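You operate a simulated robot arm through the tools that you are given. There is no shell and no other tool.

You run a simulated robot arm. Do the job below in one go: nothing can be reset, and whatever is moved stays where it is left.

Task
Put things in order on the bare end of the long desk. At the end: the green glasses case stands on top of the white worksheet (marked "TRAVEL"); the orange drying sachet from the bare end of the long desk stands where the green glasses case stood; the yellow flask stands where the orange drying sachet stood; the white refill carton from the bare end of the long desk stands on top of the white answer booklet (marked "VERBS"); whatever was shut is shut again. Leave all else as you found it, and nothing knocked over.

Only the result counts: the job must be done as asked and must still hold three seconds after the hand-in. Knocking over, shifting, dropping, spilling or breaking anything else fails it.

Robot
A 7-joint arm with a two-finger parallel gripper, fixed in place. Base frame: the origin is at the foot of the arm, x ahead of it, y to its left, z up; the work surface is at about z = 0. Readings come in mm, rad, newtons and seconds.
With the tool pointing down near the work surface it reaches from about 220 to 580 mm from the base axis. Its first joint turns from -1.152 to 1.152 rad. Payload 2.5 kg.
Tool frame: the origin (TCP) lies between the finger pads and is the grasp point; the fingertips stand 23 mm ahead of it; z points along the fingers, y is the line along which they close. Largest opening 94 mm; finger width 38, thickness 10; the body of the gripper, 54 by 96 mm, starts 39 mm behind the TCP.
Orientation is that of the tool frame in the base frame, as a unit quaternion [w, x, y, z]. With the fingers straight down and closing along the base's y, the tool's x points along the base's -x, its y along +y and its z along -z.

Tools
- The arm moves only by the tool servo_tool. Its argument "deltas" is a list of rows, each a list of 7 numbers: the shift along the tool's x, y, z in units of 200 mm (1.0 is 200 mm), then the turn, a rotation vector about the tool's x, y, z in units of 60 degrees (1.0 is 60 degrees), then the gripper command, from -1 (fully open) to 1 (shut), values between in proportion. In form: [[x, y, z, ax, ay, az, grip], ...]. A call has 1 to 20 rows; each row is the pose to reach, as a shift and turn from the pose commanded when the call began, along the tool's axes at that moment. A call with a number of a shift or a turn outside -1 to 1 is refused whole. Each row takes 0.2 s and may step no farther than 50 mm and 0.15 rad from the row before; otherwise, or with a gripper value out of range, the whole call is refused. A pose out of reach is approached as far as the arm can. The call stops where the force on the tool passes 40 N (or 10 N more than at its start, if that is more) or the arm is blocked; 0.2 s more then pass. Each finger travels about 108 mm/s and halts on what it meets, pressing with about 28 N; the grip force reading is that of the motor and also rises with nothing between the fingers. The clock runs only during rows and for 0.2 s after the last one: add rows that repeat a pose to give the fingers time. It gives the time, the measured TCP pose, the force on the tool (base axes), the opening and the grip force at its end, in the units of the frame above (readings bear some noise), with the torque about the TCP (base axes, N m) and any sound that the robot's microphone picked up, and new pictures: "show" is both (left out), scene, wrist or none.
- Cameras (640 x 400 px; columns grow to the right, rows downward): "scene" is fixed at [109.8, -402, 543.7]; the picture's right is [0.89, -0.45, 0.00], its down [-0.26, -0.52, -0.82] and it looks along [0.36, 0.73, -0.58] (base axes); focal length 347 px, centre (320, 200). "wrist" rides on the gripper at [86, 16, -75] in the tool frame; the picture's right is [-0.18, 0.98, 0.00], its down [-0.58, -0.11, -0.81] and it looks along [-0.79, -0.15, 0.59] (tool axes); focal length 243 px, centre (320, 200). There is no depth. A picture from a camera that has moved, and an enlarged one, comes with that camera's place and axes in the base frame and with its lens.
- enlarge(camera, box): a new picture of the part [left, top, right, bottom] of that camera's present view, enlarged. The clock stands still meanwhile.
- job_done(): hands the job in; it is judged then, once.

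Places have to be worked out from the pictures, the camera data and where the tool is seen. Open the gripper and draw the arm clear of the work before you hand the job in, unless the task says otherwise.

The tools are called by a JSON object that holds its "op" and its "data". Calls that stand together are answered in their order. servo_tool: Moves the arm, as the interface text tells. Its arguments: {"type":"object","properties":{"deltas":{"type":"array","items":{"type":"array","items":{"type":"number"}}},"show":{"type":"string","enum":["both","scene","wrist","none"]}},"required":["deltas"]} The other tools are called the same way: enlarge (camera, box) takes an enlarged picture of a part of a camera's view; job_done () hands the job in.

At the start:

```text
t: 0.0
tcp_pos: [299.7, 143.8, 262.6]
tool_rot: [0.0, 0.0, 1.0, -0.001]
contact_force: [0.2, -0.7, 0.2]
ft_torque: [0.0, 0.0, 0.04]
width: 93.8
gripper_force: 0.0
```

scene: 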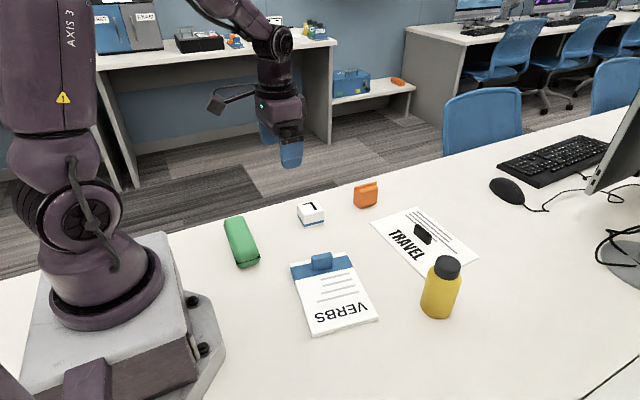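
wrist: 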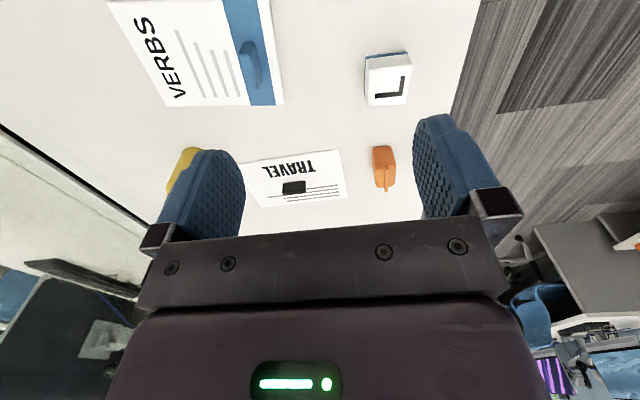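

I start by looking more closely at the objects on the desk in both cameras before any movement.

{"op": "enlarge", "data": {"camera": "scene", "box": [200, 160, 360, 260]}}

{"op": "enlarge", "data": {"camera": "scene", "box": [340, 160, 500, 260]}}

{"op": "enlarge", "data": {"camera": "scene", "box": [280, 240, 480, 365]}}

{"op": "enlarge", "data": {"camera": "wrist", "box": [100, 0, 480, 238]}}

```text
4.00 times, centred on (280, 210) of scene
camera zoom: at [109.8, -402.0, 543.7], right [0.89, -0.45, 0.0], down [-0.26, -0.52, -0.82], along [0.36, 0.73, -0.58], focal length 1390 px, centre (480, 160)
```

zoom: 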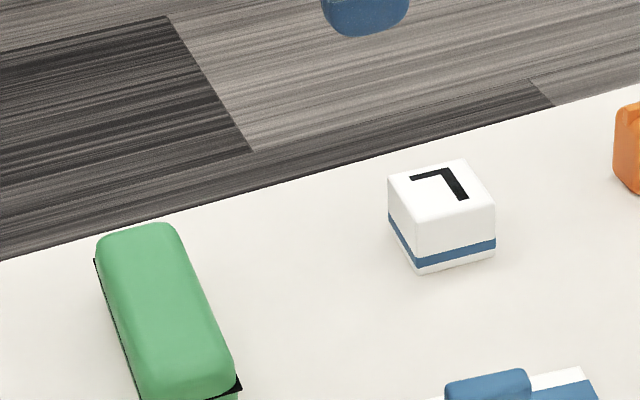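

```text
4.00 times, centred on (420, 210) of scene
camera zoom: at [109.8, -402.0, 543.7], right [0.89, -0.45, 0.0], down [-0.26, -0.52, -0.82], along [0.36, 0.73, -0.58], focal length 1390 px, centre (-80, 160)
```

zoom: 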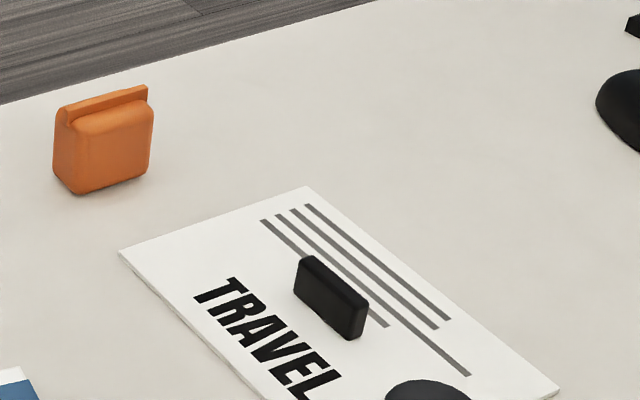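

```text
3.20 times, centred on (380, 302) of scene
camera zoom: at [109.8, -402.0, 543.7], right [0.89, -0.45, 0.0], down [-0.26, -0.52, -0.82], along [0.36, 0.73, -0.58], focal length 1112 px, centre (128, -128)
```

zoom: 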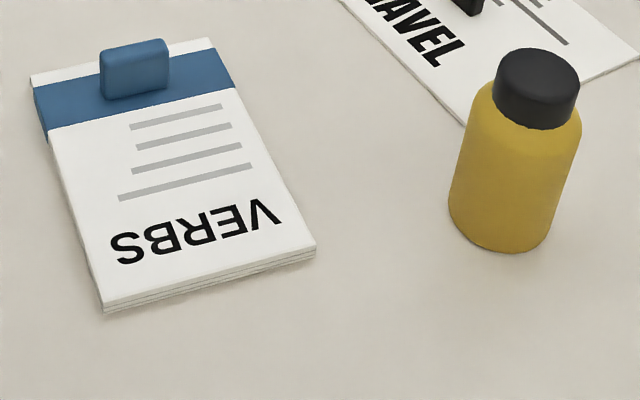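

```text
1.68 times, centred on (290, 119) of wrist
camera zoom: at [213.8, 159.6, 337.1], right [0.18, 0.98, 0.0], down [0.58, -0.11, 0.81], along [0.79, -0.15, -0.59], focal length 408 px, centre (370, 336)
```

zoom: 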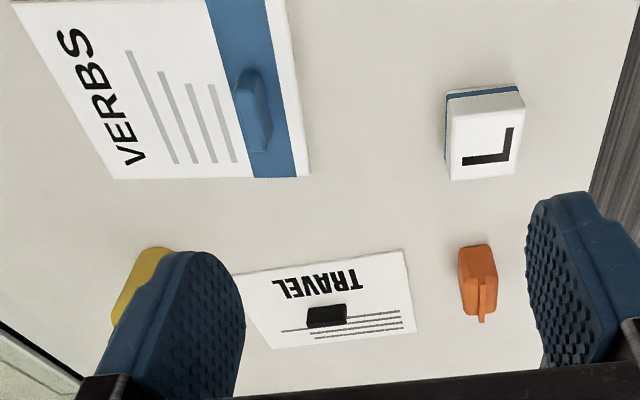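

The worksheet lies at about x 517–666, y −69–141, with a black clip in its middle near (590, 35). The case is near (208, 188), the sachet near (555, 218), the flask near (489, −132), the carton near (390, 215) and the booklet centre near (330, −6). I zoom further to refine these places.

{"op": "enlarge", "data": {"camera": "scene", "box": [204, 205, 284, 275]}}

{"op": "enlarge", "data": {"camera": "scene", "box": [340, 175, 404, 215]}}

{"op": "enlarge", "data": {"camera": "scene", "box": [280, 190, 344, 230]}}

{"op": "enlarge", "data": {"camera": "scene", "box": [400, 245, 490, 325]}}

```text
5.71 times, centred on (244, 240) of scene
camera zoom: at [109.8, -402.0, 543.7], right [0.89, -0.45, 0.0], down [-0.26, -0.52, -0.82], along [0.36, 0.73, -0.58], focal length 1985 px, centre (754, -29)
```

zoom: 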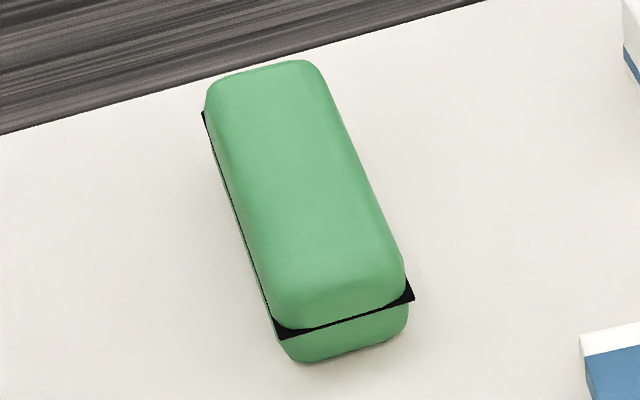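

```text
10.00 times, centred on (372, 195) of scene
camera zoom: at [109.8, -402.0, 543.7], right [0.89, -0.45, 0.0], down [-0.26, -0.52, -0.82], along [0.36, 0.73, -0.58], focal length 3474 px, centre (-200, 250)
```

zoom: 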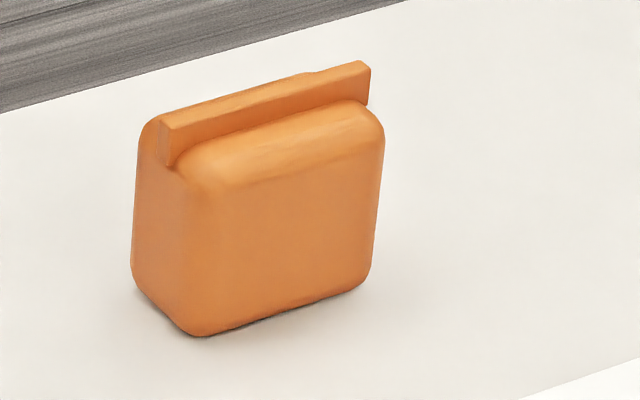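

```text
10.00 times, centred on (312, 210) of scene
camera zoom: at [109.8, -402.0, 543.7], right [0.89, -0.45, 0.0], down [-0.26, -0.52, -0.82], along [0.36, 0.73, -0.58], focal length 3474 px, centre (400, 100)
```

zoom: 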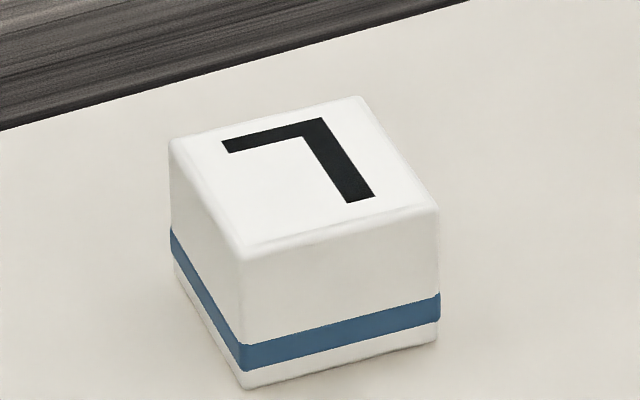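

```text
5.00 times, centred on (445, 285) of scene
camera zoom: at [109.8, -402.0, 543.7], right [0.89, -0.45, 0.0], down [-0.26, -0.52, -0.82], along [0.36, 0.73, -0.58], focal length 1737 px, centre (-305, -225)
```

zoom: 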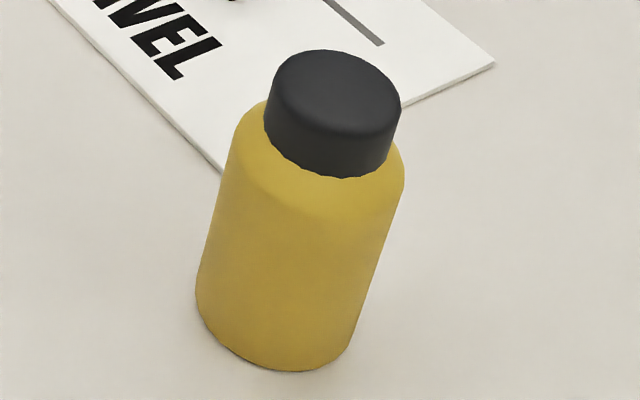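

The case measures about 52 × 138 × 38 mm, with its centre near (211, 201) and its long axis almost along y. I turn the tool about −86° in two calls, so that the fingers close across the case, and look at it from the wrist camera.

{"op": "servo_tool", "data": {"deltas": [[0.05, 0.004, 0, 0, 0, -0.125, -1], [0.1, 0.008, 0, 0, 0, -0.25, -1], [0.15, 0.012, 0, 0, 0, -0.375, -1], [0.2, 0.016, 0, 0, 0, -0.5, -1], [0.25, 0.02, 0, 0, 0, -0.625, -1], [0.3, 0.024, 0, 0, 0, -0.75, -1], [0.34, 0.028, 0, 0, 0, -0.875, -1], [0.375, 0.03, 0, 0, 0, -1, -1]], "show": "none"}}

```text
t: 1.8
tcp_pos: [224.8, 149.6, 261.4]
tool_rot: [0.0, -0.501, 0.866, 0.0]
contact_force: [0.2, 0.5, -0.4]
ft_torque: [0.03, 0.01, -0.01]
width: 94.1
gripper_force: 0.0
```

The turn went as planned and tool y is now at azimuth 150°. I finish the turn to about 176.5° and look.

{"op": "servo_tool", "data": {"deltas": [[0, 0, 0, 0, 0, -0.11, -1], [0, 0, 0, 0, 0, -0.22, -1], [0, 0, 0, 0, 0, -0.33, -1], [0, 0, 0, 0, 0, -0.442, -1], [0, 0, 0, 0, 0, -0.442, -1]]}}

```text
t: 3.0
tcp_pos: [225.7, 150.2, 261.2]
tool_rot: [0.0, -0.686, 0.727, 0.001]
contact_force: [0.3, 0.2, 0.2]
ft_torque: [0.04, 0.04, -0.02]
width: 94.1
gripper_force: 0.2
camera wrist: at [204.3, 64.2, 337.0], right [-0.97, 0.24, 0.0], down [0.14, 0.57, 0.81], along [0.19, 0.78, -0.59], focal length 243 px, centre (320, 200)
```

scene: 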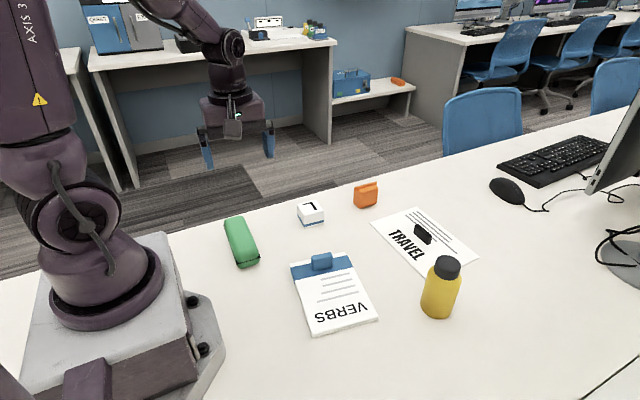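
wrist: 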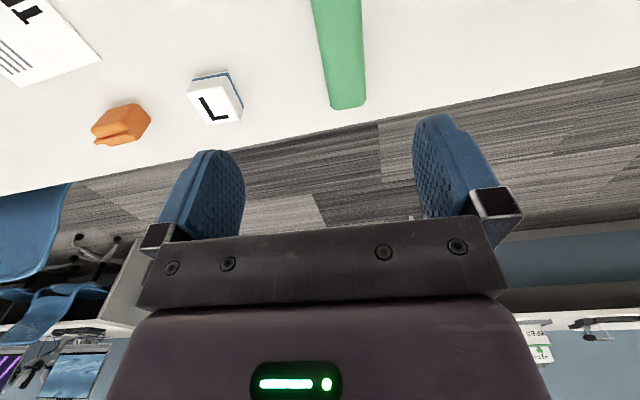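

From the wrist view the case centre is at about (210.5, 200.5), yawed by about −2.3°. The black clip on the worksheet spans y 10–58, so I will grip the case about 36 mm toward −y of its centre to keep the fingers clear of the clip when placing. I go above that grip point first.

{"op": "servo_tool", "data": {"deltas": [[-0.033, 0.042, 0.15, 0, 0, -0.013, -1], [-0.066, 0.085, 0.35, 0, 0, -0.013, -1], [-0.066, 0.085, 0.55, 0, 0, -0.013, -1], [-0.066, 0.085, 0.75, 0, 0, -0.013, -1], [-0.066, 0.085, 0.83, 0, 0, -0.013, -1], [-0.066, 0.085, 0.83, 0, 0, -0.013, -1]]}}

```text
t: 4.4
tcp_pos: [208.0, 164.6, 94.7]
tool_rot: [0.001, -0.69, 0.724, 0.0]
contact_force: [-0.3, 0.9, 0.5]
ft_torque: [0.04, -0.01, 0.04]
width: 94.0
gripper_force: 0.0
camera wrist: at [188.7, 78.1, 170.1], right [-0.97, 0.23, 0.0], down [0.14, 0.58, 0.81], along [0.19, 0.78, -0.59], focal length 243 px, centre (320, 200)
```

scene: 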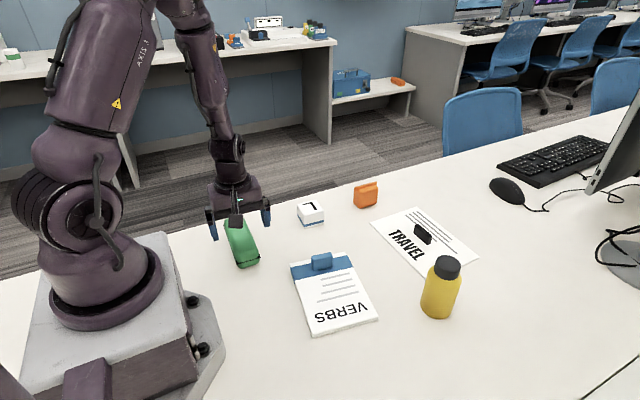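
wrist: 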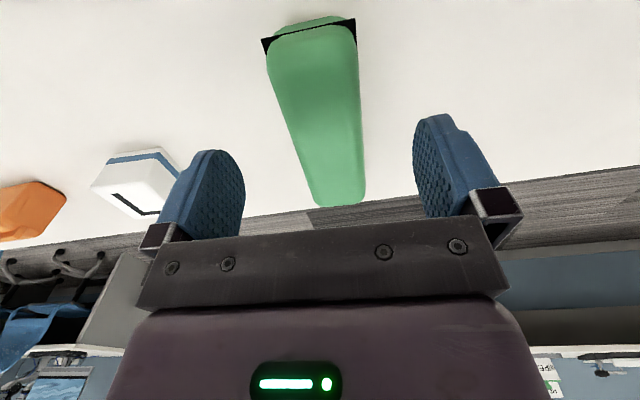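

The near end of the case's seam is at y ≈ 128 and x 181–233, and its far end is at y ≈ 272. That puts the centre at (210, 200), and the fingers straddle the case evenly. I descend to z ≈ 29 and close.

{"op": "servo_tool", "data": {"deltas": [[0, 0, 0.1, 0, 0, 0, -1], [0, 0, 0.2, 0, 0, 0, -1], [0, 0, 0.28, 0, 0, 0, -1], [0, 0, 0.328, 0, 0, 0, -1], [0, 0, 0.328, 0, 0, 0, -1]]}}

```text
t: 5.6
tcp_pos: [209.8, 163.5, 29.6]
tool_rot: [0.0, -0.69, 0.723, 0.0]
contact_force: [-0.2, -0.6, -0.5]
ft_torque: [-0.02, 0.02, 0.0]
width: 94.0
gripper_force: 0.2
camera wrist: at [188.8, 78.3, 104.7], right [-0.97, 0.23, 0.0], down [0.14, 0.58, 0.81], along [0.19, 0.78, -0.59], focal length 243 px, centre (320, 200)
```

scene: 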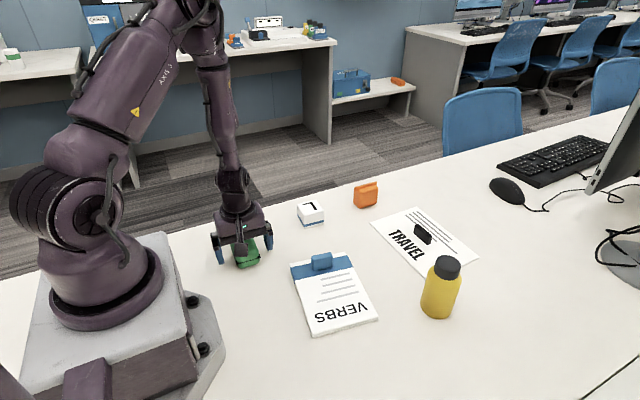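
wrist: 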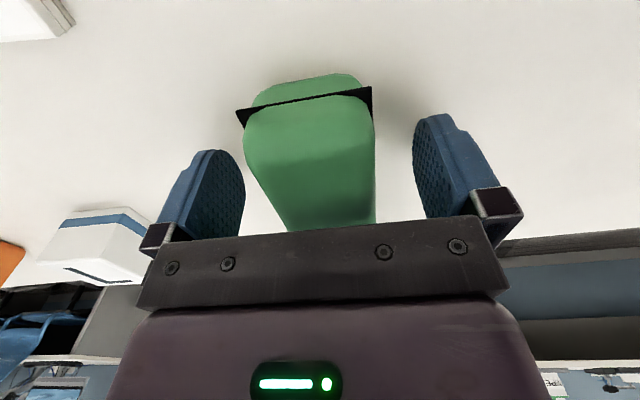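

The fingers straddle the case with no contact. I close the gripper.

{"op": "servo_tool", "data": {"deltas": [[0, 0, 0, 0, 0, 0, 1], [0, 0, 0, 0, 0, 0, 1], [0, 0, 0, 0, 0, 0, 1], [0, 0, 0, 0, 0, 0, 1]], "show": "wrist"}}

```text
t: 6.6
tcp_pos: [210.0, 164.8, 29.5]
tool_rot: [0.0, -0.691, 0.723, -0.001]
contact_force: [-0.7, -0.7, 0.0]
ft_torque: [-0.05, 0.03, 0.0]
width: 49.6
gripper_force: 27.6
camera wrist: at [188.8, 78.3, 104.9], right [-0.97, 0.23, 0.0], down [0.14, 0.58, 0.81], along [0.19, 0.78, -0.59], focal length 243 px, centre (320, 200)
```

wrist: 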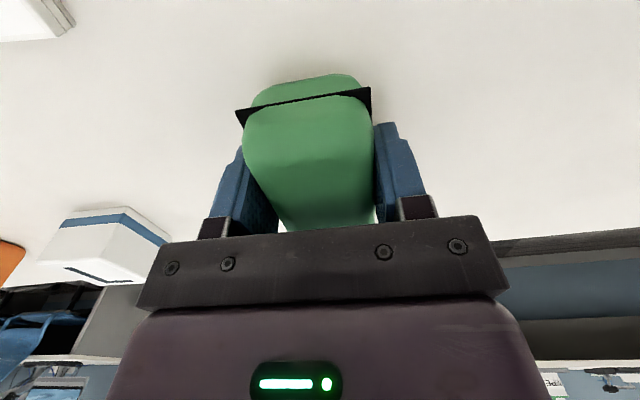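

The case is held at 49.6 mm width with full grip force. I lift it slowly and check that it hangs level.

{"op": "servo_tool", "data": {"deltas": [[0, 0, -0.05, 0, 0, 0, 1], [0, 0, -0.15, 0, 0, 0, 1], [0, 0, -0.3, 0, 0, 0, 1], [0, 0, -0.45, 0, 0, 0, 1], [0, 0, -0.55, 0, 0, 0, 1], [0, 0, -0.55, 0, 0, 0, 1]]}}

```text
t: 8.0
tcp_pos: [210.0, 165.1, 139.9]
tool_rot: [0.0, -0.69, 0.724, 0.0]
contact_force: [-0.3, -0.7, -1.2]
ft_torque: [-0.04, 0.01, 0.04]
width: 49.7
gripper_force: 27.9
camera wrist: at [188.5, 78.3, 215.2], right [-0.97, 0.23, 0.0], down [0.14, 0.58, 0.81], along [0.19, 0.78, -0.59], focal length 243 px, centre (320, 200)
```

scene: 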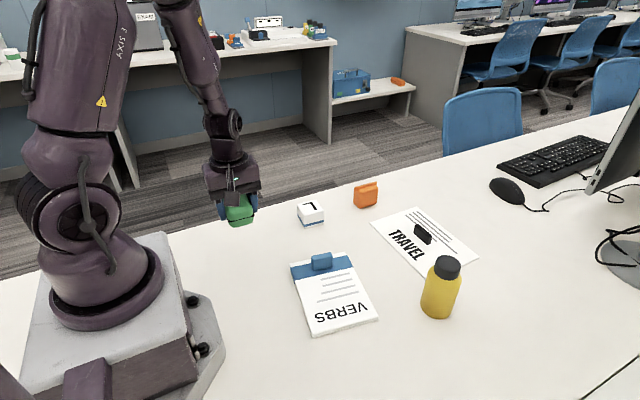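
wrist: 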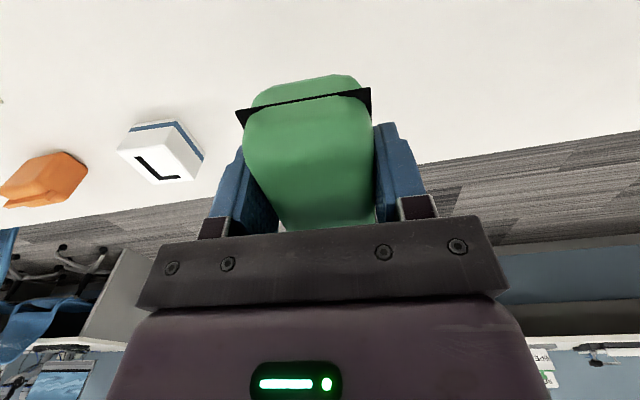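

The case hangs level and the grip is stable. I carry it at this height toward the worksheet, half the way first.

{"op": "servo_tool", "data": {"deltas": [[0.04, -0.09, 0, 0, 0, -0.01, 1], [0.11, -0.23, 0, 0, 0, -0.02, 1], [0.19, -0.39, 0, 0, 0, -0.03, 1], [0.27, -0.56, 0, 0, 0, -0.045, 1], [0.345, -0.72, 0, 0, 0, -0.045, 1], [0.411, -0.861, 0, 0, 0, -0.045, 1], [0.411, -0.861, 0, 0, 0, -0.045, 1]]}}

```text
t: 9.6
tcp_pos: [376.2, 72.6, 139.6]
tool_rot: [0.0, 0.707, -0.707, 0.0]
contact_force: [0.1, 0.1, -1.5]
ft_torque: [-0.08, 0.04, -0.02]
width: 49.9
gripper_force: 28.0
camera wrist: at [361.5, -13.6, 215.1], right [-0.98, 0.18, 0.0], down [0.11, 0.58, 0.81], along [0.15, 0.79, -0.59], focal length 243 px, centre (320, 200)
```

scene: 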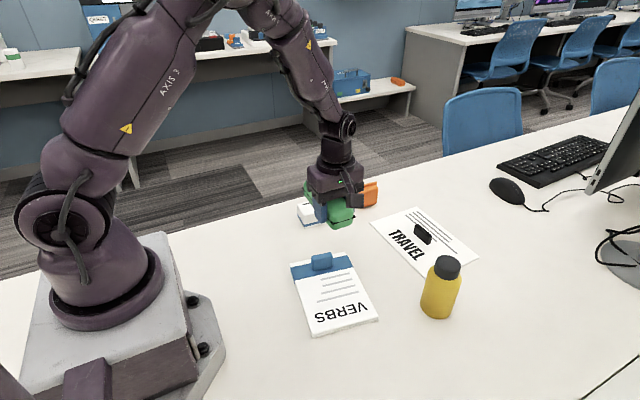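
wrist: 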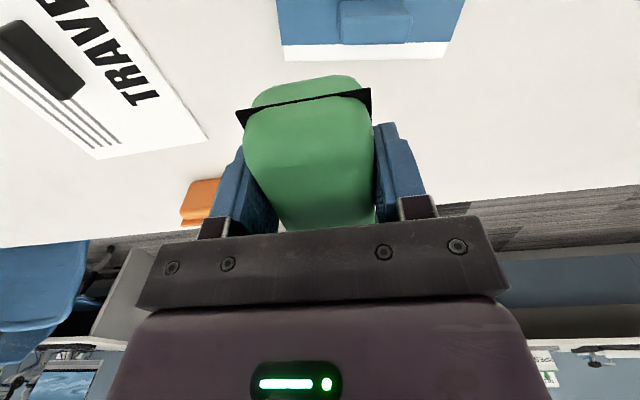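

By the wrist view, the sheet's near edge is x ≈ 515 and the clip's near face x ≈ 587. In this orientation the wrist camera would come close to the flask when lowered, so I turn the tool half round at height. That puts the camera on the +y side and lets me grip at y ≈ 90 with the case centre at y ≈ 53.

{"op": "servo_tool", "data": {"deltas": [[0, 0, -0.05, 0, 0, 0.125, 1], [0, 0, -0.1, 0, 0, 0.25, 1], [0, 0, -0.1, 0, 0, 0.375, 1], [0, 0, -0.1, 0, 0, 0.5, 1], [0, 0, -0.1, 0, 0, 0.625, 1], [0, 0, -0.1, 0, 0, 0.75, 1], [0, 0, -0.1, 0, 0, 0.875, 1], [0, 0, -0.1, 0, 0, 1.0, 1]], "show": "none"}}

{"op": "servo_tool", "data": {"deltas": [[0, 0, 0, 0, 0, 0.125, 1], [0, 0, 0, 0, 0, 0.25, 1], [0, 0, 0, 0, 0, 0.375, 1], [0, 0, 0, 0, 0, 0.5, 1], [0, 0, 0, 0, 0, 0.625, 1], [0, 0, 0, 0, 0, 0.75, 1], [0, 0, 0, 0, 0, 0.875, 1], [0, 0, 0, 0, 0, 1.0, 1]], "show": "both"}}

```text
t: 11.4
tcp_pos: [378.4, 73.7, 160.8]
tool_rot: [0.001, -0.258, 0.966, -0.001]
contact_force: [-0.6, 0.6, -1.9]
ft_torque: [-0.03, 0.03, -0.01]
width: 49.9
gripper_force: 28.1
```

```text
t: 13.2
tcp_pos: [376.1, 74.4, 159.6]
tool_rot: [0.0, 0.261, 0.965, 0.0]
contact_force: [0.5, -0.1, -2.2]
ft_torque: [0.0, 0.03, -0.03]
width: 49.9
gripper_force: 28.1
camera wrist: at [310.9, 130.8, 235.4], right [0.65, 0.76, 0.0], down [0.45, -0.39, 0.81], along [0.61, -0.53, -0.59], focal length 243 px, centre (320, 200)
```

scene: 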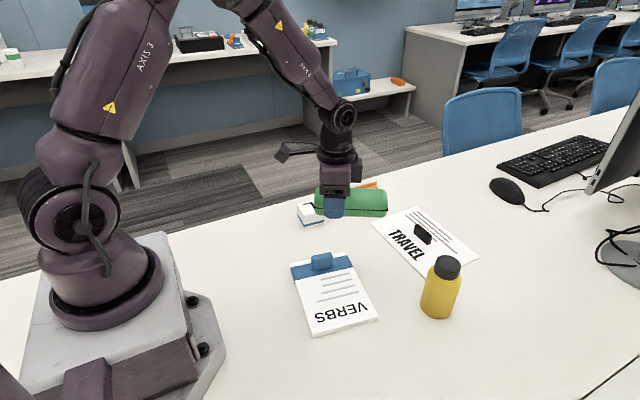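
wrist: 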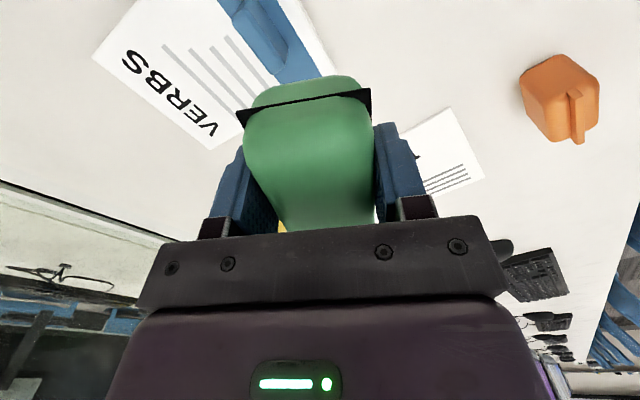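

The case still hangs level. I make the last 60° of turn while moving to (547, 90) at z 160.

{"op": "servo_tool", "data": {"deltas": [[-0.087, 0.062, 0, 0, 0, 0.125, 1], [-0.173, 0.124, 0, 0, 0, 0.25, 1], [-0.26, 0.187, 0, 0, 0, 0.375, 1], [-0.347, 0.249, 0, 0, 0, 0.5, 1], [-0.433, 0.311, 0, 0, 0, 0.625, 1], [-0.52, 0.373, 0, 0, 0, 0.75, 1], [-0.606, 0.435, 0, 0, 0, 0.875, 1], [-0.693, 0.4975, 0, 0, 0, 0.997, 1], [-0.693, 0.4975, 0, 0, 0, 0.997, 1]]}}

```text
t: 15.2
tcp_pos: [547.1, 91.5, 160.1]
tool_rot: [0.0, 0.706, 0.708, 0.001]
contact_force: [-0.4, 0.2, -1.2]
ft_torque: [0.06, 0.01, 0.02]
width: 49.7
gripper_force: 27.9
camera wrist: at [563.2, 177.8, 235.5], right [0.98, -0.18, 0.0], down [-0.11, -0.58, 0.81], along [-0.15, -0.79, -0.59], focal length 243 px, centre (320, 200)
```

scene: 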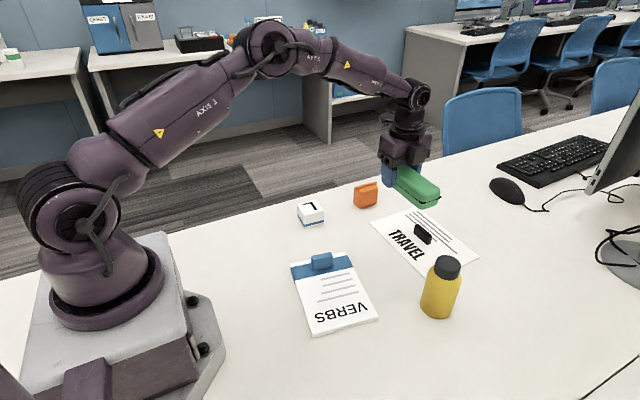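
wrist: 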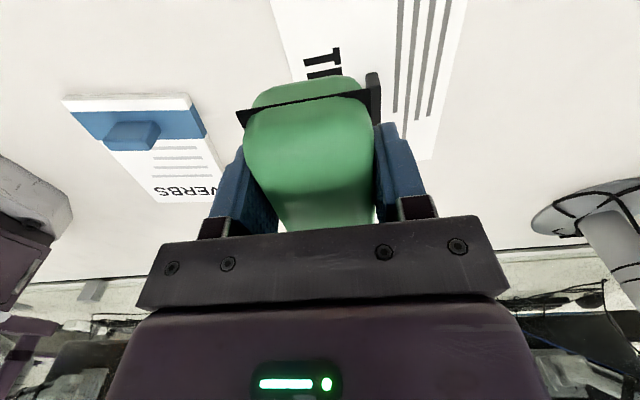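

TCP is at (547.2, 91.8), and the sheet's near edge at x ≈ 515 is confirmed in this view. I lower to just above the sheet.

{"op": "servo_tool", "data": {"deltas": [[0, 0, 0.1, 0, 0, 0, 1], [0, 0, 0.25, 0, 0, 0, 1], [0, 0, 0.4, 0, 0, 0, 1], [0, 0, 0.5, 0, 0, 0, 1], [0, 0, 0.57, 0, 0, 0, 1], [0, 0, 0.61, 0, 0, 0, 1], [0, 0, 0.61, 0, 0, 0, 1]]}}

```text
t: 16.8
tcp_pos: [546.7, 90.4, 38.7]
tool_rot: [0.0, 0.706, 0.708, 0.0]
contact_force: [-0.5, 0.2, -1.7]
ft_torque: [0.06, 0.0, 0.04]
width: 49.7
gripper_force: 28.0
camera wrist: at [563.1, 176.3, 113.5], right [0.98, -0.18, 0.0], down [-0.11, -0.58, 0.81], along [-0.15, -0.79, -0.59], focal length 243 px, centre (320, 200)
```

scene: 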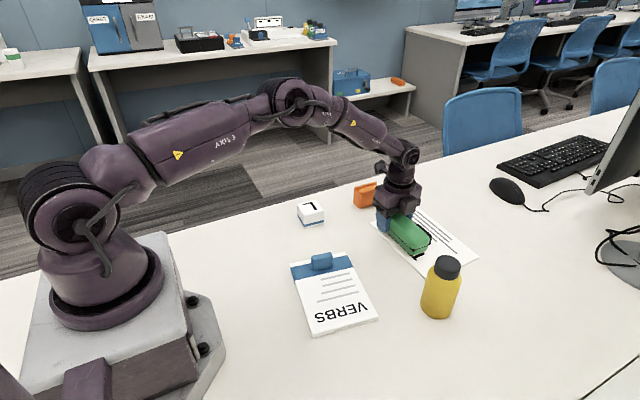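
wrist: 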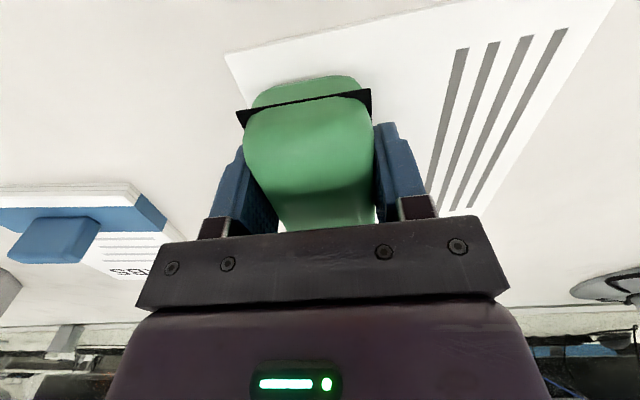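

The case is about 5 mm above the sheet. I check its clearance to the clip in the scene view before the last millimetres.

{"op": "enlarge", "data": {"camera": "scene", "box": [360, 200, 456, 260]}}

```text
6.67 times, centred on (408, 230) of scene
camera zoom: at [109.8, -402.0, 543.7], right [0.89, -0.45, 0.0], down [-0.26, -0.52, -0.82], along [0.36, 0.73, -0.58], focal length 2316 px, centre (-267, 0)
```

zoom: 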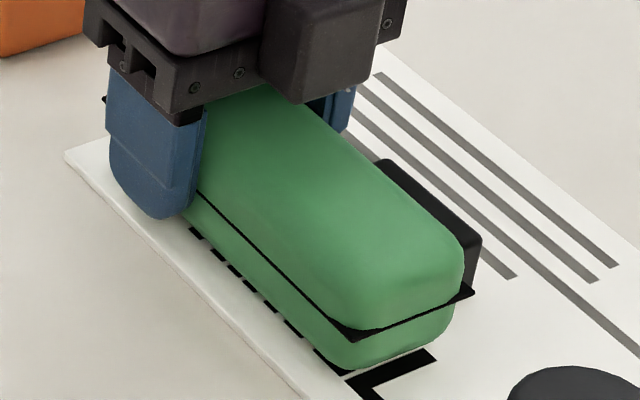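

The case sits fully over the sheet with the clip beyond it, undisturbed. I lower in small steps and watch the force.

{"op": "servo_tool", "data": {"deltas": [[0, 0, 0.008, 0, 0, 0, 1], [0, 0, 0.016, 0, 0, 0, 1], [0, 0, 0.022, 0, 0, 0, 1], [0, 0, 0.022, 0, 0, 0, 1]], "show": "none"}}

```text
t: 17.8
tcp_pos: [547.3, 91.1, 33.7]
tool_rot: [0.0, 0.706, 0.709, -0.001]
contact_force: [0.8, -0.8, -0.6]
ft_torque: [0.04, 0.0, -0.01]
width: 49.6
gripper_force: 28.1
```

There is barely any contact yet at z ≈ 34, so I lower another 1.6 mm.

{"op": "servo_tool", "data": {"deltas": [[0, 0, 0.004, 0, 0, 0, 1], [0, 0, 0.008, 0, 0, 0, 1], [0, 0, 0.008, 0, 0, 0, 1]], "show": "none"}}

```text
t: 18.6
tcp_pos: [548.2, 90.5, 32.6]
tool_rot: [0.001, 0.706, 0.709, 0.001]
contact_force: [-4.5, 0.1, 13.8]
ft_torque: [-0.73, 0.21, -0.19]
width: 49.6
gripper_force: 28.0
```

Contact is made at 13.8 N, so the case is seated on the sheet. I relax by half a millimetre, open the fingers to about 70 mm, and wait.

{"op": "servo_tool", "data": {"deltas": [[0, 0, -0.003, 0, 0, 0, 1], [0, 0, -0.003, 0, 0, 0, 0.2], [0, 0, -0.003, 0, 0, 0, -0.3], [0, 0, -0.003, 0, 0, 0, -0.5], [0, 0, -0.003, 0, 0, 0, -0.5]]}}

```text
t: 19.8
tcp_pos: [547.6, 90.6, 33.6]
tool_rot: [0.0, 0.707, 0.707, 0.001]
contact_force: [0.4, -0.3, 0.2]
ft_torque: [-0.02, 0.0, -0.03]
width: 70.4
gripper_force: 0.2
camera wrist: at [563.0, 176.7, 108.0], right [0.98, -0.18, 0.0], down [-0.11, -0.58, 0.81], along [-0.15, -0.79, -0.59], focal length 243 px, centre (320, 200)
```

scene: 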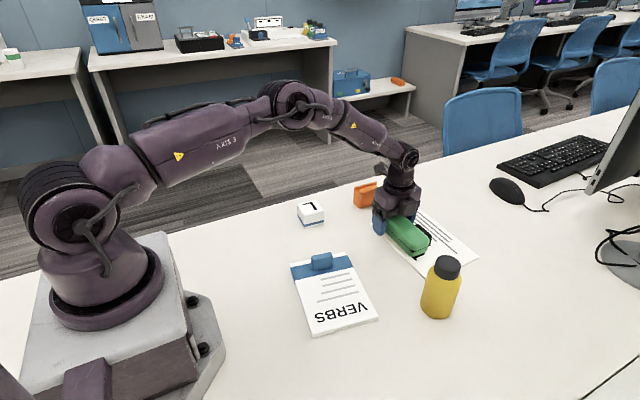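
wrist: 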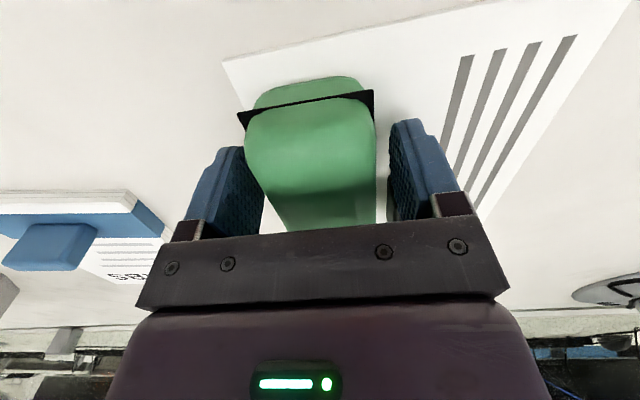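

The case is released and stands on the sheet. I raise the tool straight up, then turn it back for the sachet grip, closing along y.

{"op": "servo_tool", "data": {"deltas": [[0, 0, -0.05, 0, 0, 0, -0.6], [0, 0, -0.15, 0, 0, 0, -0.6], [0, 0, -0.3, 0, 0, 0, -0.6], [0, 0, -0.45, 0, 0, 0, -0.6], [0, 0, -0.6, 0, 0, 0, -0.6], [0, 0, -0.6, 0, 0, 0, -0.6]], "show": "scene"}}

{"op": "enlarge", "data": {"camera": "scene", "box": [352, 200, 480, 280]}}

```text
t: 21.2
tcp_pos: [547.9, 91.9, 153.2]
tool_rot: [0.0, 0.706, 0.708, 0.0]
contact_force: [0.0, 0.3, -0.1]
ft_torque: [0.03, 0.02, 0.01]
width: 75.5
gripper_force: 0.0
```

scene: 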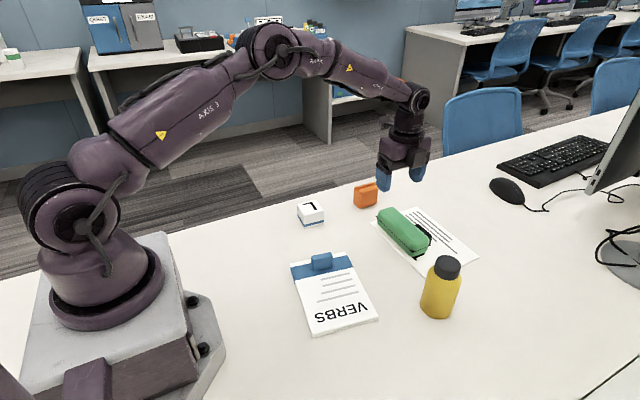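

```text
5.00 times, centred on (416, 240) of scene
camera zoom: at [109.8, -402.0, 543.7], right [0.89, -0.45, 0.0], down [-0.26, -0.52, -0.82], along [0.36, 0.73, -0.58], focal length 1737 px, centre (-160, 0)
```

zoom: 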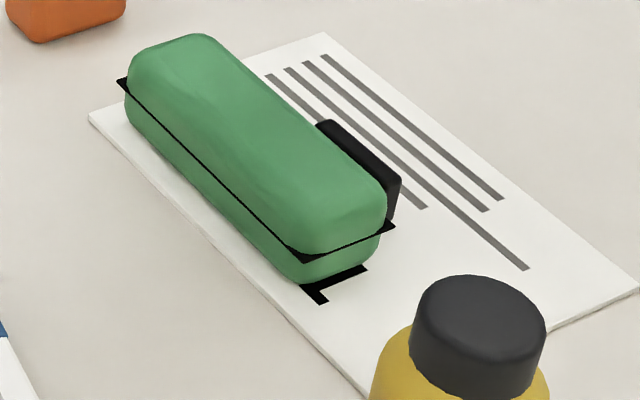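

The case is fully on the sheet and the clip is untouched. Now I turn the tool back −90° in two calls while moving toward the sachet.

{"op": "servo_tool", "data": {"deltas": [[0.03, -0.01, 0, 0, 0, -0.125, -0.6], [0.06, -0.02, 0, 0, 0, -0.25, -0.6], [0.09, -0.03, 0, 0, 0, -0.375, -0.6], [0.12, -0.04, 0, 0, 0, -0.5, -0.6], [0.15, -0.05, 0, 0, 0, -0.625, -0.6], [0.18, -0.06, 0, 0, 0, -0.75, -0.6], [0.21, -0.07, 0, 0, 0, -0.875, -0.6], [0.25, -0.09, 0, 0, 0, -1.0, -0.6]], "show": "none"}}

{"op": "servo_tool", "data": {"deltas": [[0, 0, 0, 0, 0, -0.125, -0.6], [0, 0, 0, 0, 0, -0.25, -0.6], [0, 0, 0, 0, 0, -0.375, -0.6], [0, 0, 0, 0, 0, -0.5, -0.6], [0, 0, 0, 0, 0, -0.5, -0.6]], "show": "both"}}

```text
t: 23.0
tcp_pos: [530.5, 141.0, 154.3]
tool_rot: [-0.001, 0.256, 0.967, 0.0]
contact_force: [0.7, -0.3, 0.3]
ft_torque: [-0.01, -0.01, -0.01]
width: 75.2
gripper_force: 0.0
```

```text
t: 24.2
tcp_pos: [529.1, 140.9, 153.4]
tool_rot: [0.0, -0.003, 1.0, 0.0]
contact_force: [1.0, -0.7, 0.0]
ft_torque: [0.0, 0.05, -0.01]
width: 75.4
gripper_force: 0.0
camera wrist: at [442.1, 155.9, 228.2], right [0.18, 0.98, 0.0], down [0.58, -0.11, 0.81], along [0.79, -0.14, -0.59], focal length 243 px, centre (320, 200)
```

scene: 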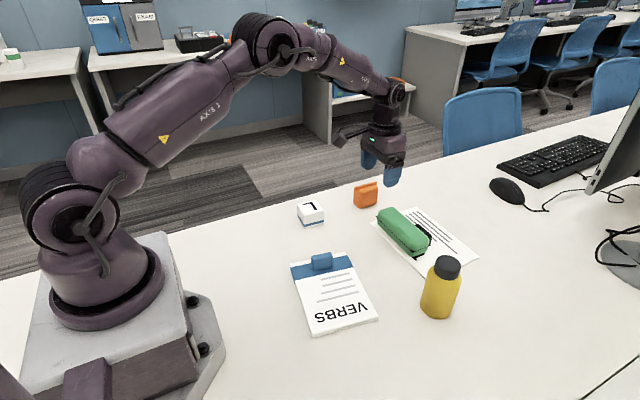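
wrist: 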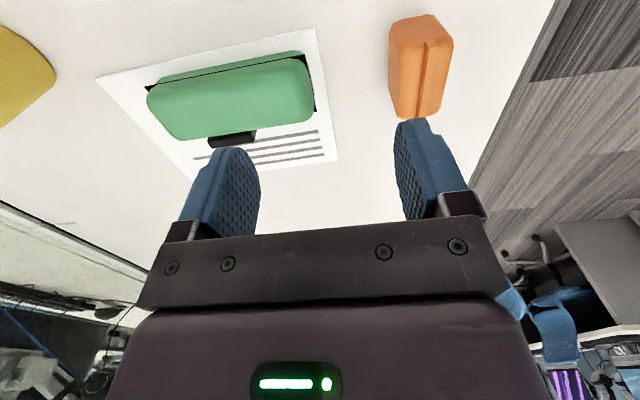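

The sachet spans x 524–579 and y 198.6–234.3, so its centre is about (552, 216.5). I move above it at x ≈ 541, since full reach is about 580 mm, and partly down.

{"op": "servo_tool", "data": {"deltas": [[-0.02, 0.1, 0, 0, 0, 0.005, -0.6], [-0.04, 0.24, 0, 0, 0, 0.005, -0.6], [-0.066, 0.38, 0, 0, 0, 0.005, -0.6], [-0.066, 0.38, 0.13, 0, 0, 0.005, -0.6], [-0.066, 0.38, 0.266, 0, 0, 0.005, -0.6], [-0.066, 0.38, 0.266, 0, 0, 0.005, -0.6]]}}

```text
t: 25.6
tcp_pos: [542.2, 216.6, 100.0]
tool_rot: [-0.001, 0.001, 1.0, 0.0]
contact_force: [-0.1, 0.4, -0.4]
ft_torque: [-0.01, 0.0, 0.01]
width: 75.1
gripper_force: 0.1
camera wrist: at [455.1, 232.5, 175.3], right [0.19, 0.98, 0.0], down [0.58, -0.11, 0.81], along [0.79, -0.15, -0.59], focal length 243 px, centre (320, 200)
```

scene: 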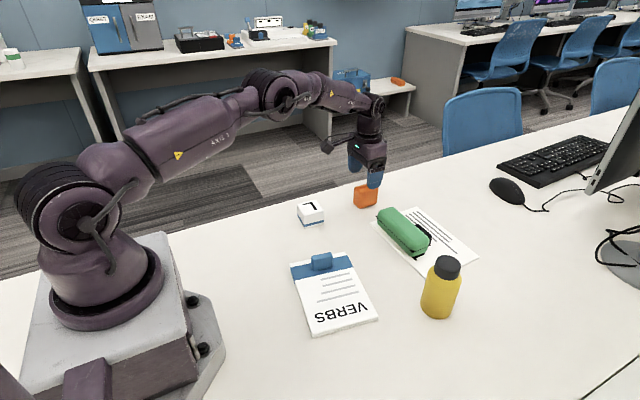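
wrist: 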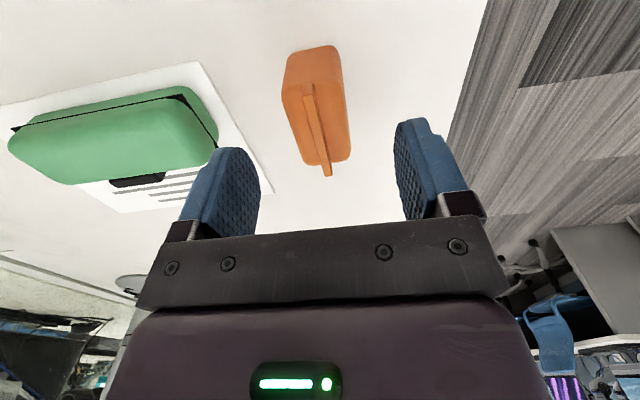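

The pose was reached exactly: TCP (541.1, 216.5, 100.3), with the sachet centre at about (551.5, 216). I descend to z ≈ 31.

{"op": "servo_tool", "data": {"deltas": [[0, -0.002, 0.08, 0, 0, 0, -0.6], [0, -0.002, 0.16, 0, 0, 0, -0.6], [0, -0.002, 0.24, 0, 0, 0, -0.6], [0, -0.002, 0.31, 0, 0, 0, -0.6], [0, -0.002, 0.345, 0, 0, 0, -0.6], [0, -0.002, 0.345, 0, 0, 0, -0.6]]}}

```text
t: 27.0
tcp_pos: [540.8, 215.9, 30.4]
tool_rot: [0.0, 0.001, 1.0, 0.0]
contact_force: [0.2, 0.5, 0.1]
ft_torque: [0.01, -0.01, 0.01]
width: 75.2
gripper_force: 0.1
camera wrist: at [455.0, 232.1, 105.8], right [0.19, 0.98, 0.0], down [0.58, -0.11, 0.81], along [0.79, -0.15, -0.59], focal length 243 px, centre (320, 200)
```

scene: 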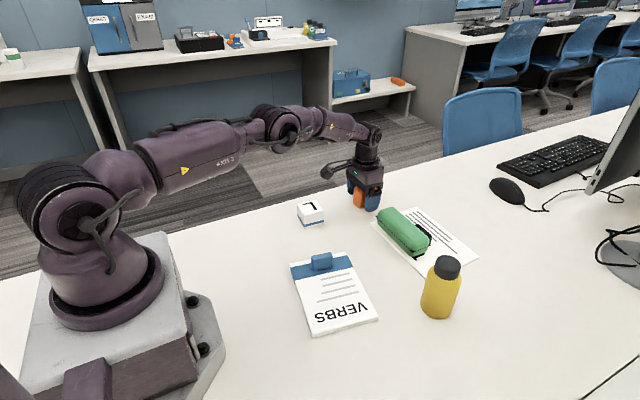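
wrist: 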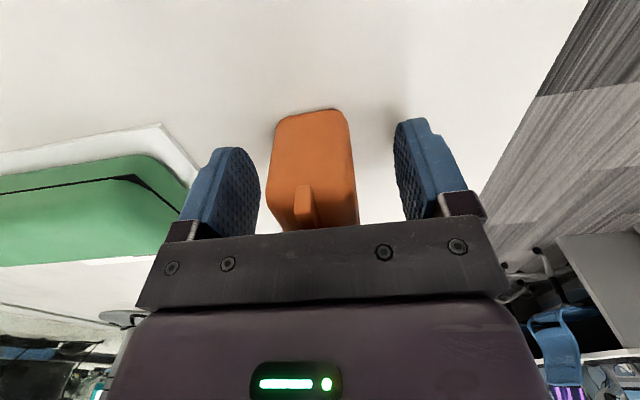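

The sachet is centred between the fingers. I close.

{"op": "servo_tool", "data": {"deltas": [[0, 0, 0, 0, 0, 0, 1], [0, 0, 0, 0, 0, 0, 1], [0, 0, 0, 0, 0, 0, 1], [0, 0, 0, 0, 0, 0, 1]], "show": "wrist"}}

```text
t: 28.0
tcp_pos: [541.4, 216.9, 30.8]
tool_rot: [0.0, 0.001, 1.0, 0.0]
contact_force: [0.4, 0.3, -0.5]
ft_torque: [0.0, 0.03, -0.01]
width: 35.6
gripper_force: 28.3
camera wrist: at [455.0, 232.1, 106.0], right [0.19, 0.98, 0.0], down [0.58, -0.11, 0.81], along [0.79, -0.15, -0.59], focal length 243 px, centre (320, 200)
```

wrist: 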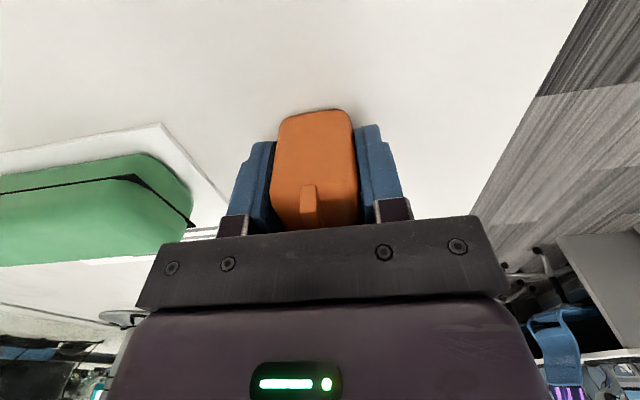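

The sachet is gripped at 35.6 mm. I lift it straight up by 90 mm and check.

{"op": "servo_tool", "data": {"deltas": [[0, 0, -0.05, 0, 0, 0, 1], [0, 0, -0.15, 0, 0, 0, 1], [0, 0, -0.3, 0, 0, 0, 1], [0, 0, -0.45, 0, 0, 0, 1], [0, 0, -0.45, 0, 0, 0, 1]]}}

```text
t: 29.2
tcp_pos: [540.6, 215.8, 120.9]
tool_rot: [0.0, 0.0, 1.0, 0.0]
contact_force: [0.4, -0.3, -1.1]
ft_torque: [0.0, 0.02, -0.02]
width: 35.5
gripper_force: 27.7
camera wrist: at [454.7, 232.0, 196.2], right [0.19, 0.98, 0.0], down [0.58, -0.11, 0.81], along [0.79, -0.15, -0.59], focal length 243 px, centre (320, 200)
```

scene: 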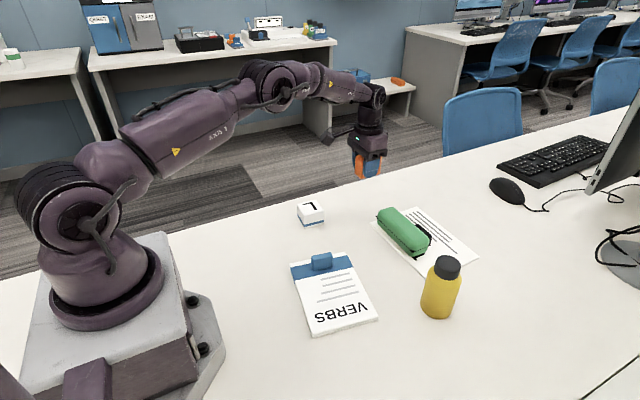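
wrist: 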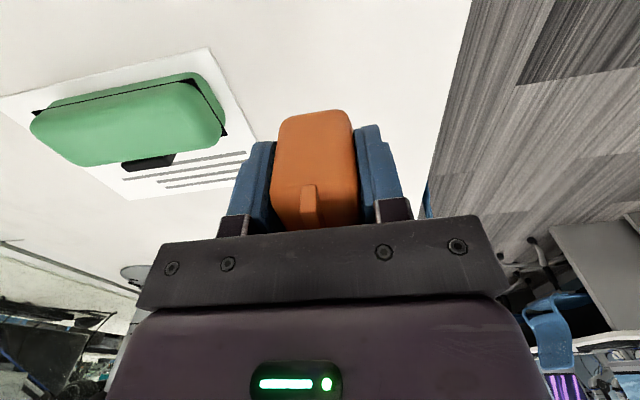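

The sachet is held upright. I carry it at z ≈ 121 toward the case's old place in two calls.

{"op": "servo_tool", "data": {"deltas": [[0.06, -0.003, 0, 0, 0, 0, 1], [0.18, -0.008, 0, 0, 0, 0, 1], [0.32, -0.015, 0, 0, 0, 0, 1], [0.46, -0.022, 0, 0, 0, 0, 1], [0.6, -0.029, 0, 0, 0, 0, 1], [0.74, -0.035, 0, 0, 0, 0, 1], [0.855, -0.04, 0, 0, 0, 0, 1]], "show": "none"}}

{"op": "servo_tool", "data": {"deltas": [[0.1, -0.003, 0, 0, 0, 0, 1], [0.24, -0.01, 0, 0, 0, 0, 1], [0.38, -0.016, 0, 0, 0, 0, 1], [0.52, -0.022, 0, 0, 0, 0, 1], [0.66, -0.028, 0, 0, 0, 0, 1], [0.78, -0.034, 0, 0, 0, 0, 1], [0.8535, -0.0375, 0, 0, 0, 0, 1], [0.8535, -0.0375, 0, 0, 0, 0, 1]], "show": "both"}}

```text
t: 30.8
tcp_pos: [369.8, 208.5, 121.5]
tool_rot: [0.0, 0.001, 1.0, 0.0]
contact_force: [-0.5, -0.3, -1.0]
ft_torque: [0.0, 0.0, 0.04]
width: 35.5
gripper_force: 28.4
```

```text
t: 32.6
tcp_pos: [200.3, 200.5, 121.4]
tool_rot: [0.001, 0.002, 1.0, 0.0]
contact_force: [0.9, 0.5, -0.8]
ft_torque: [-0.03, 0.01, 0.01]
width: 35.6
gripper_force: 27.8
camera wrist: at [113.3, 216.9, 195.6], right [0.19, 0.98, 0.0], down [0.58, -0.11, 0.81], along [0.79, -0.15, -0.59], focal length 243 px, centre (320, 200)
```

scene: 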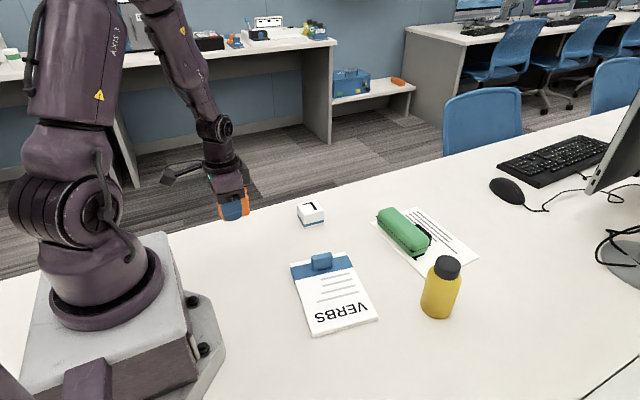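
wrist: 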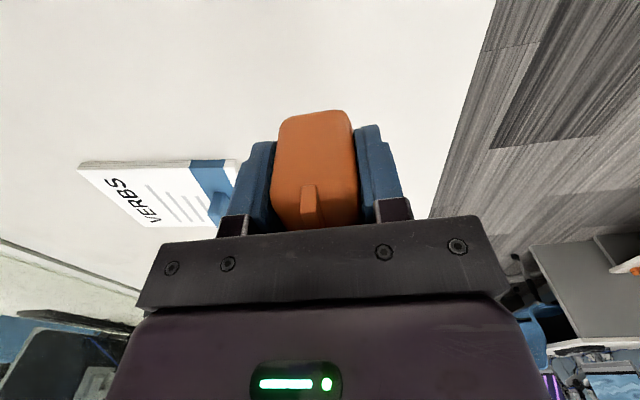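

TCP is at (199.3, 200.6) with the sachet's centre about 11 mm ahead, so over (210, 200). I lower to about 2 mm above the desk.

{"op": "servo_tool", "data": {"deltas": [[0, 0, 0.08, 0, 0, 0, 1], [0, 0, 0.18, 0, 0, 0, 1], [0, 0, 0.28, 0, 0, 0, 1], [0, 0, 0.37, 0, 0, 0, 1], [0, 0, 0.42, 0, 0, 0, 1], [0, 0, 0.438, 0, 0, 0, 1], [0, 0, 0.438, 0, 0, 0, 1]]}}

```text
t: 34.2
tcp_pos: [200.7, 200.8, 32.6]
tool_rot: [0.0, 0.0, 1.0, 0.0]
contact_force: [-0.3, -1.0, -0.6]
ft_torque: [0.03, -0.01, -0.01]
width: 35.3
gripper_force: 28.1
camera wrist: at [113.4, 217.4, 107.9], right [0.19, 0.98, 0.0], down [0.58, -0.11, 0.81], along [0.79, -0.15, -0.59], focal length 243 px, centre (320, 200)
```

scene: 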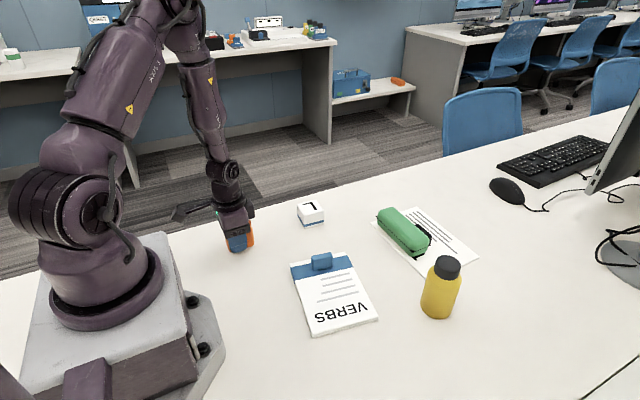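
wrist: 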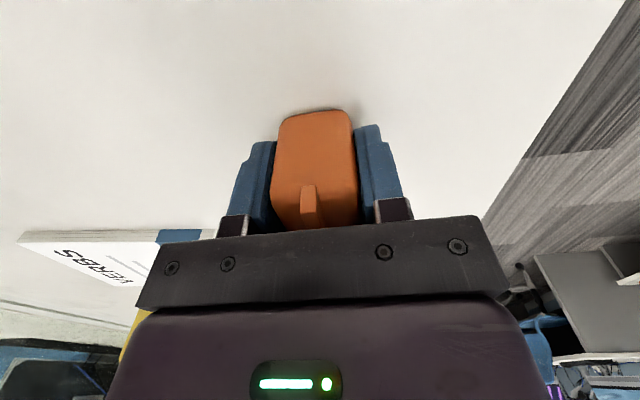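

The sachet is about 2 mm above the desk. I lower in fine steps until contact shows in the force.

{"op": "servo_tool", "data": {"deltas": [[0, 0, 0.005, 0, 0, 0, 1], [0, 0, 0.01, 0, 0, 0, 1], [0, 0, 0.01, 0, 0, 0, 1]], "show": "none"}}

```text
t: 35.0
tcp_pos: [199.6, 201.7, 30.7]
tool_rot: [-0.001, 0.0, 1.0, 0.001]
contact_force: [-0.3, -0.4, 0.3]
ft_torque: [0.0, 0.0, 0.0]
width: 35.4
gripper_force: 28.2
```

The weight has just come off, so the sachet is touching. I press 0.6 mm more to confirm, then open gently.

{"op": "servo_tool", "data": {"deltas": [[0, 0, 0.003, 0, 0, 0, 1], [0, 0, 0.003, 0, 0, 0, 1]], "show": "none"}}

```text
t: 35.6
tcp_pos: [199.9, 201.5, 30.7]
tool_rot: [0.0, 0.001, 1.0, 0.001]
contact_force: [-2.7, -1.5, 17.9]
ft_torque: [-0.06, -0.05, -0.03]
width: 35.7
gripper_force: 28.1
```

Contact is confirmed. I back off 0.5 mm and open the fingers to about 66 mm.

{"op": "servo_tool", "data": {"deltas": [[0, 0, -0.0025, 0, 0, 0, 1], [0, 0, -0.0025, 0, 0, 0, 0.1], [0, 0, -0.0025, 0, 0, 0, -0.4], [0, 0, -0.0025, 0, 0, 0, -0.4], [0, 0, -0.0025, 0, 0, 0, -0.4]]}}

```text
t: 36.8
tcp_pos: [200.1, 201.9, 31.4]
tool_rot: [0.0, 0.0, 1.0, 0.0]
contact_force: [0.3, 0.8, 0.4]
ft_torque: [0.0, 0.0, -0.04]
width: 66.0
gripper_force: 0.0
camera wrist: at [113.6, 217.4, 106.1], right [0.19, 0.98, 0.0], down [0.58, -0.11, 0.81], along [0.79, -0.15, -0.59], focal length 243 px, centre (320, 200)
```

scene: 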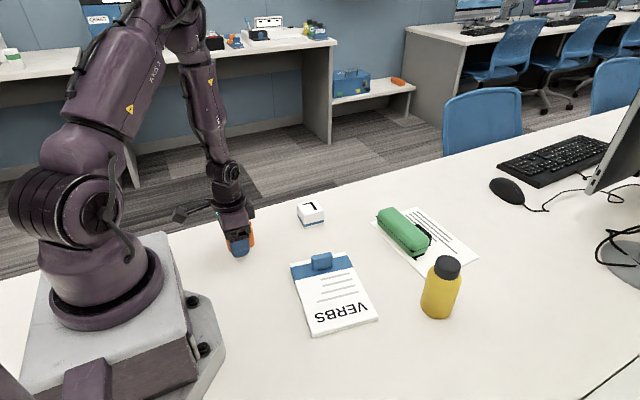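
wrist: 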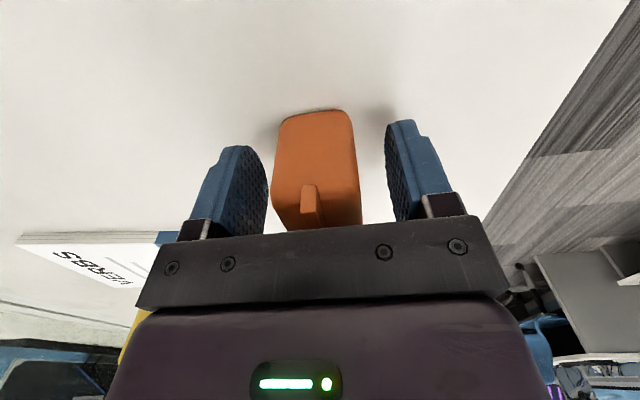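

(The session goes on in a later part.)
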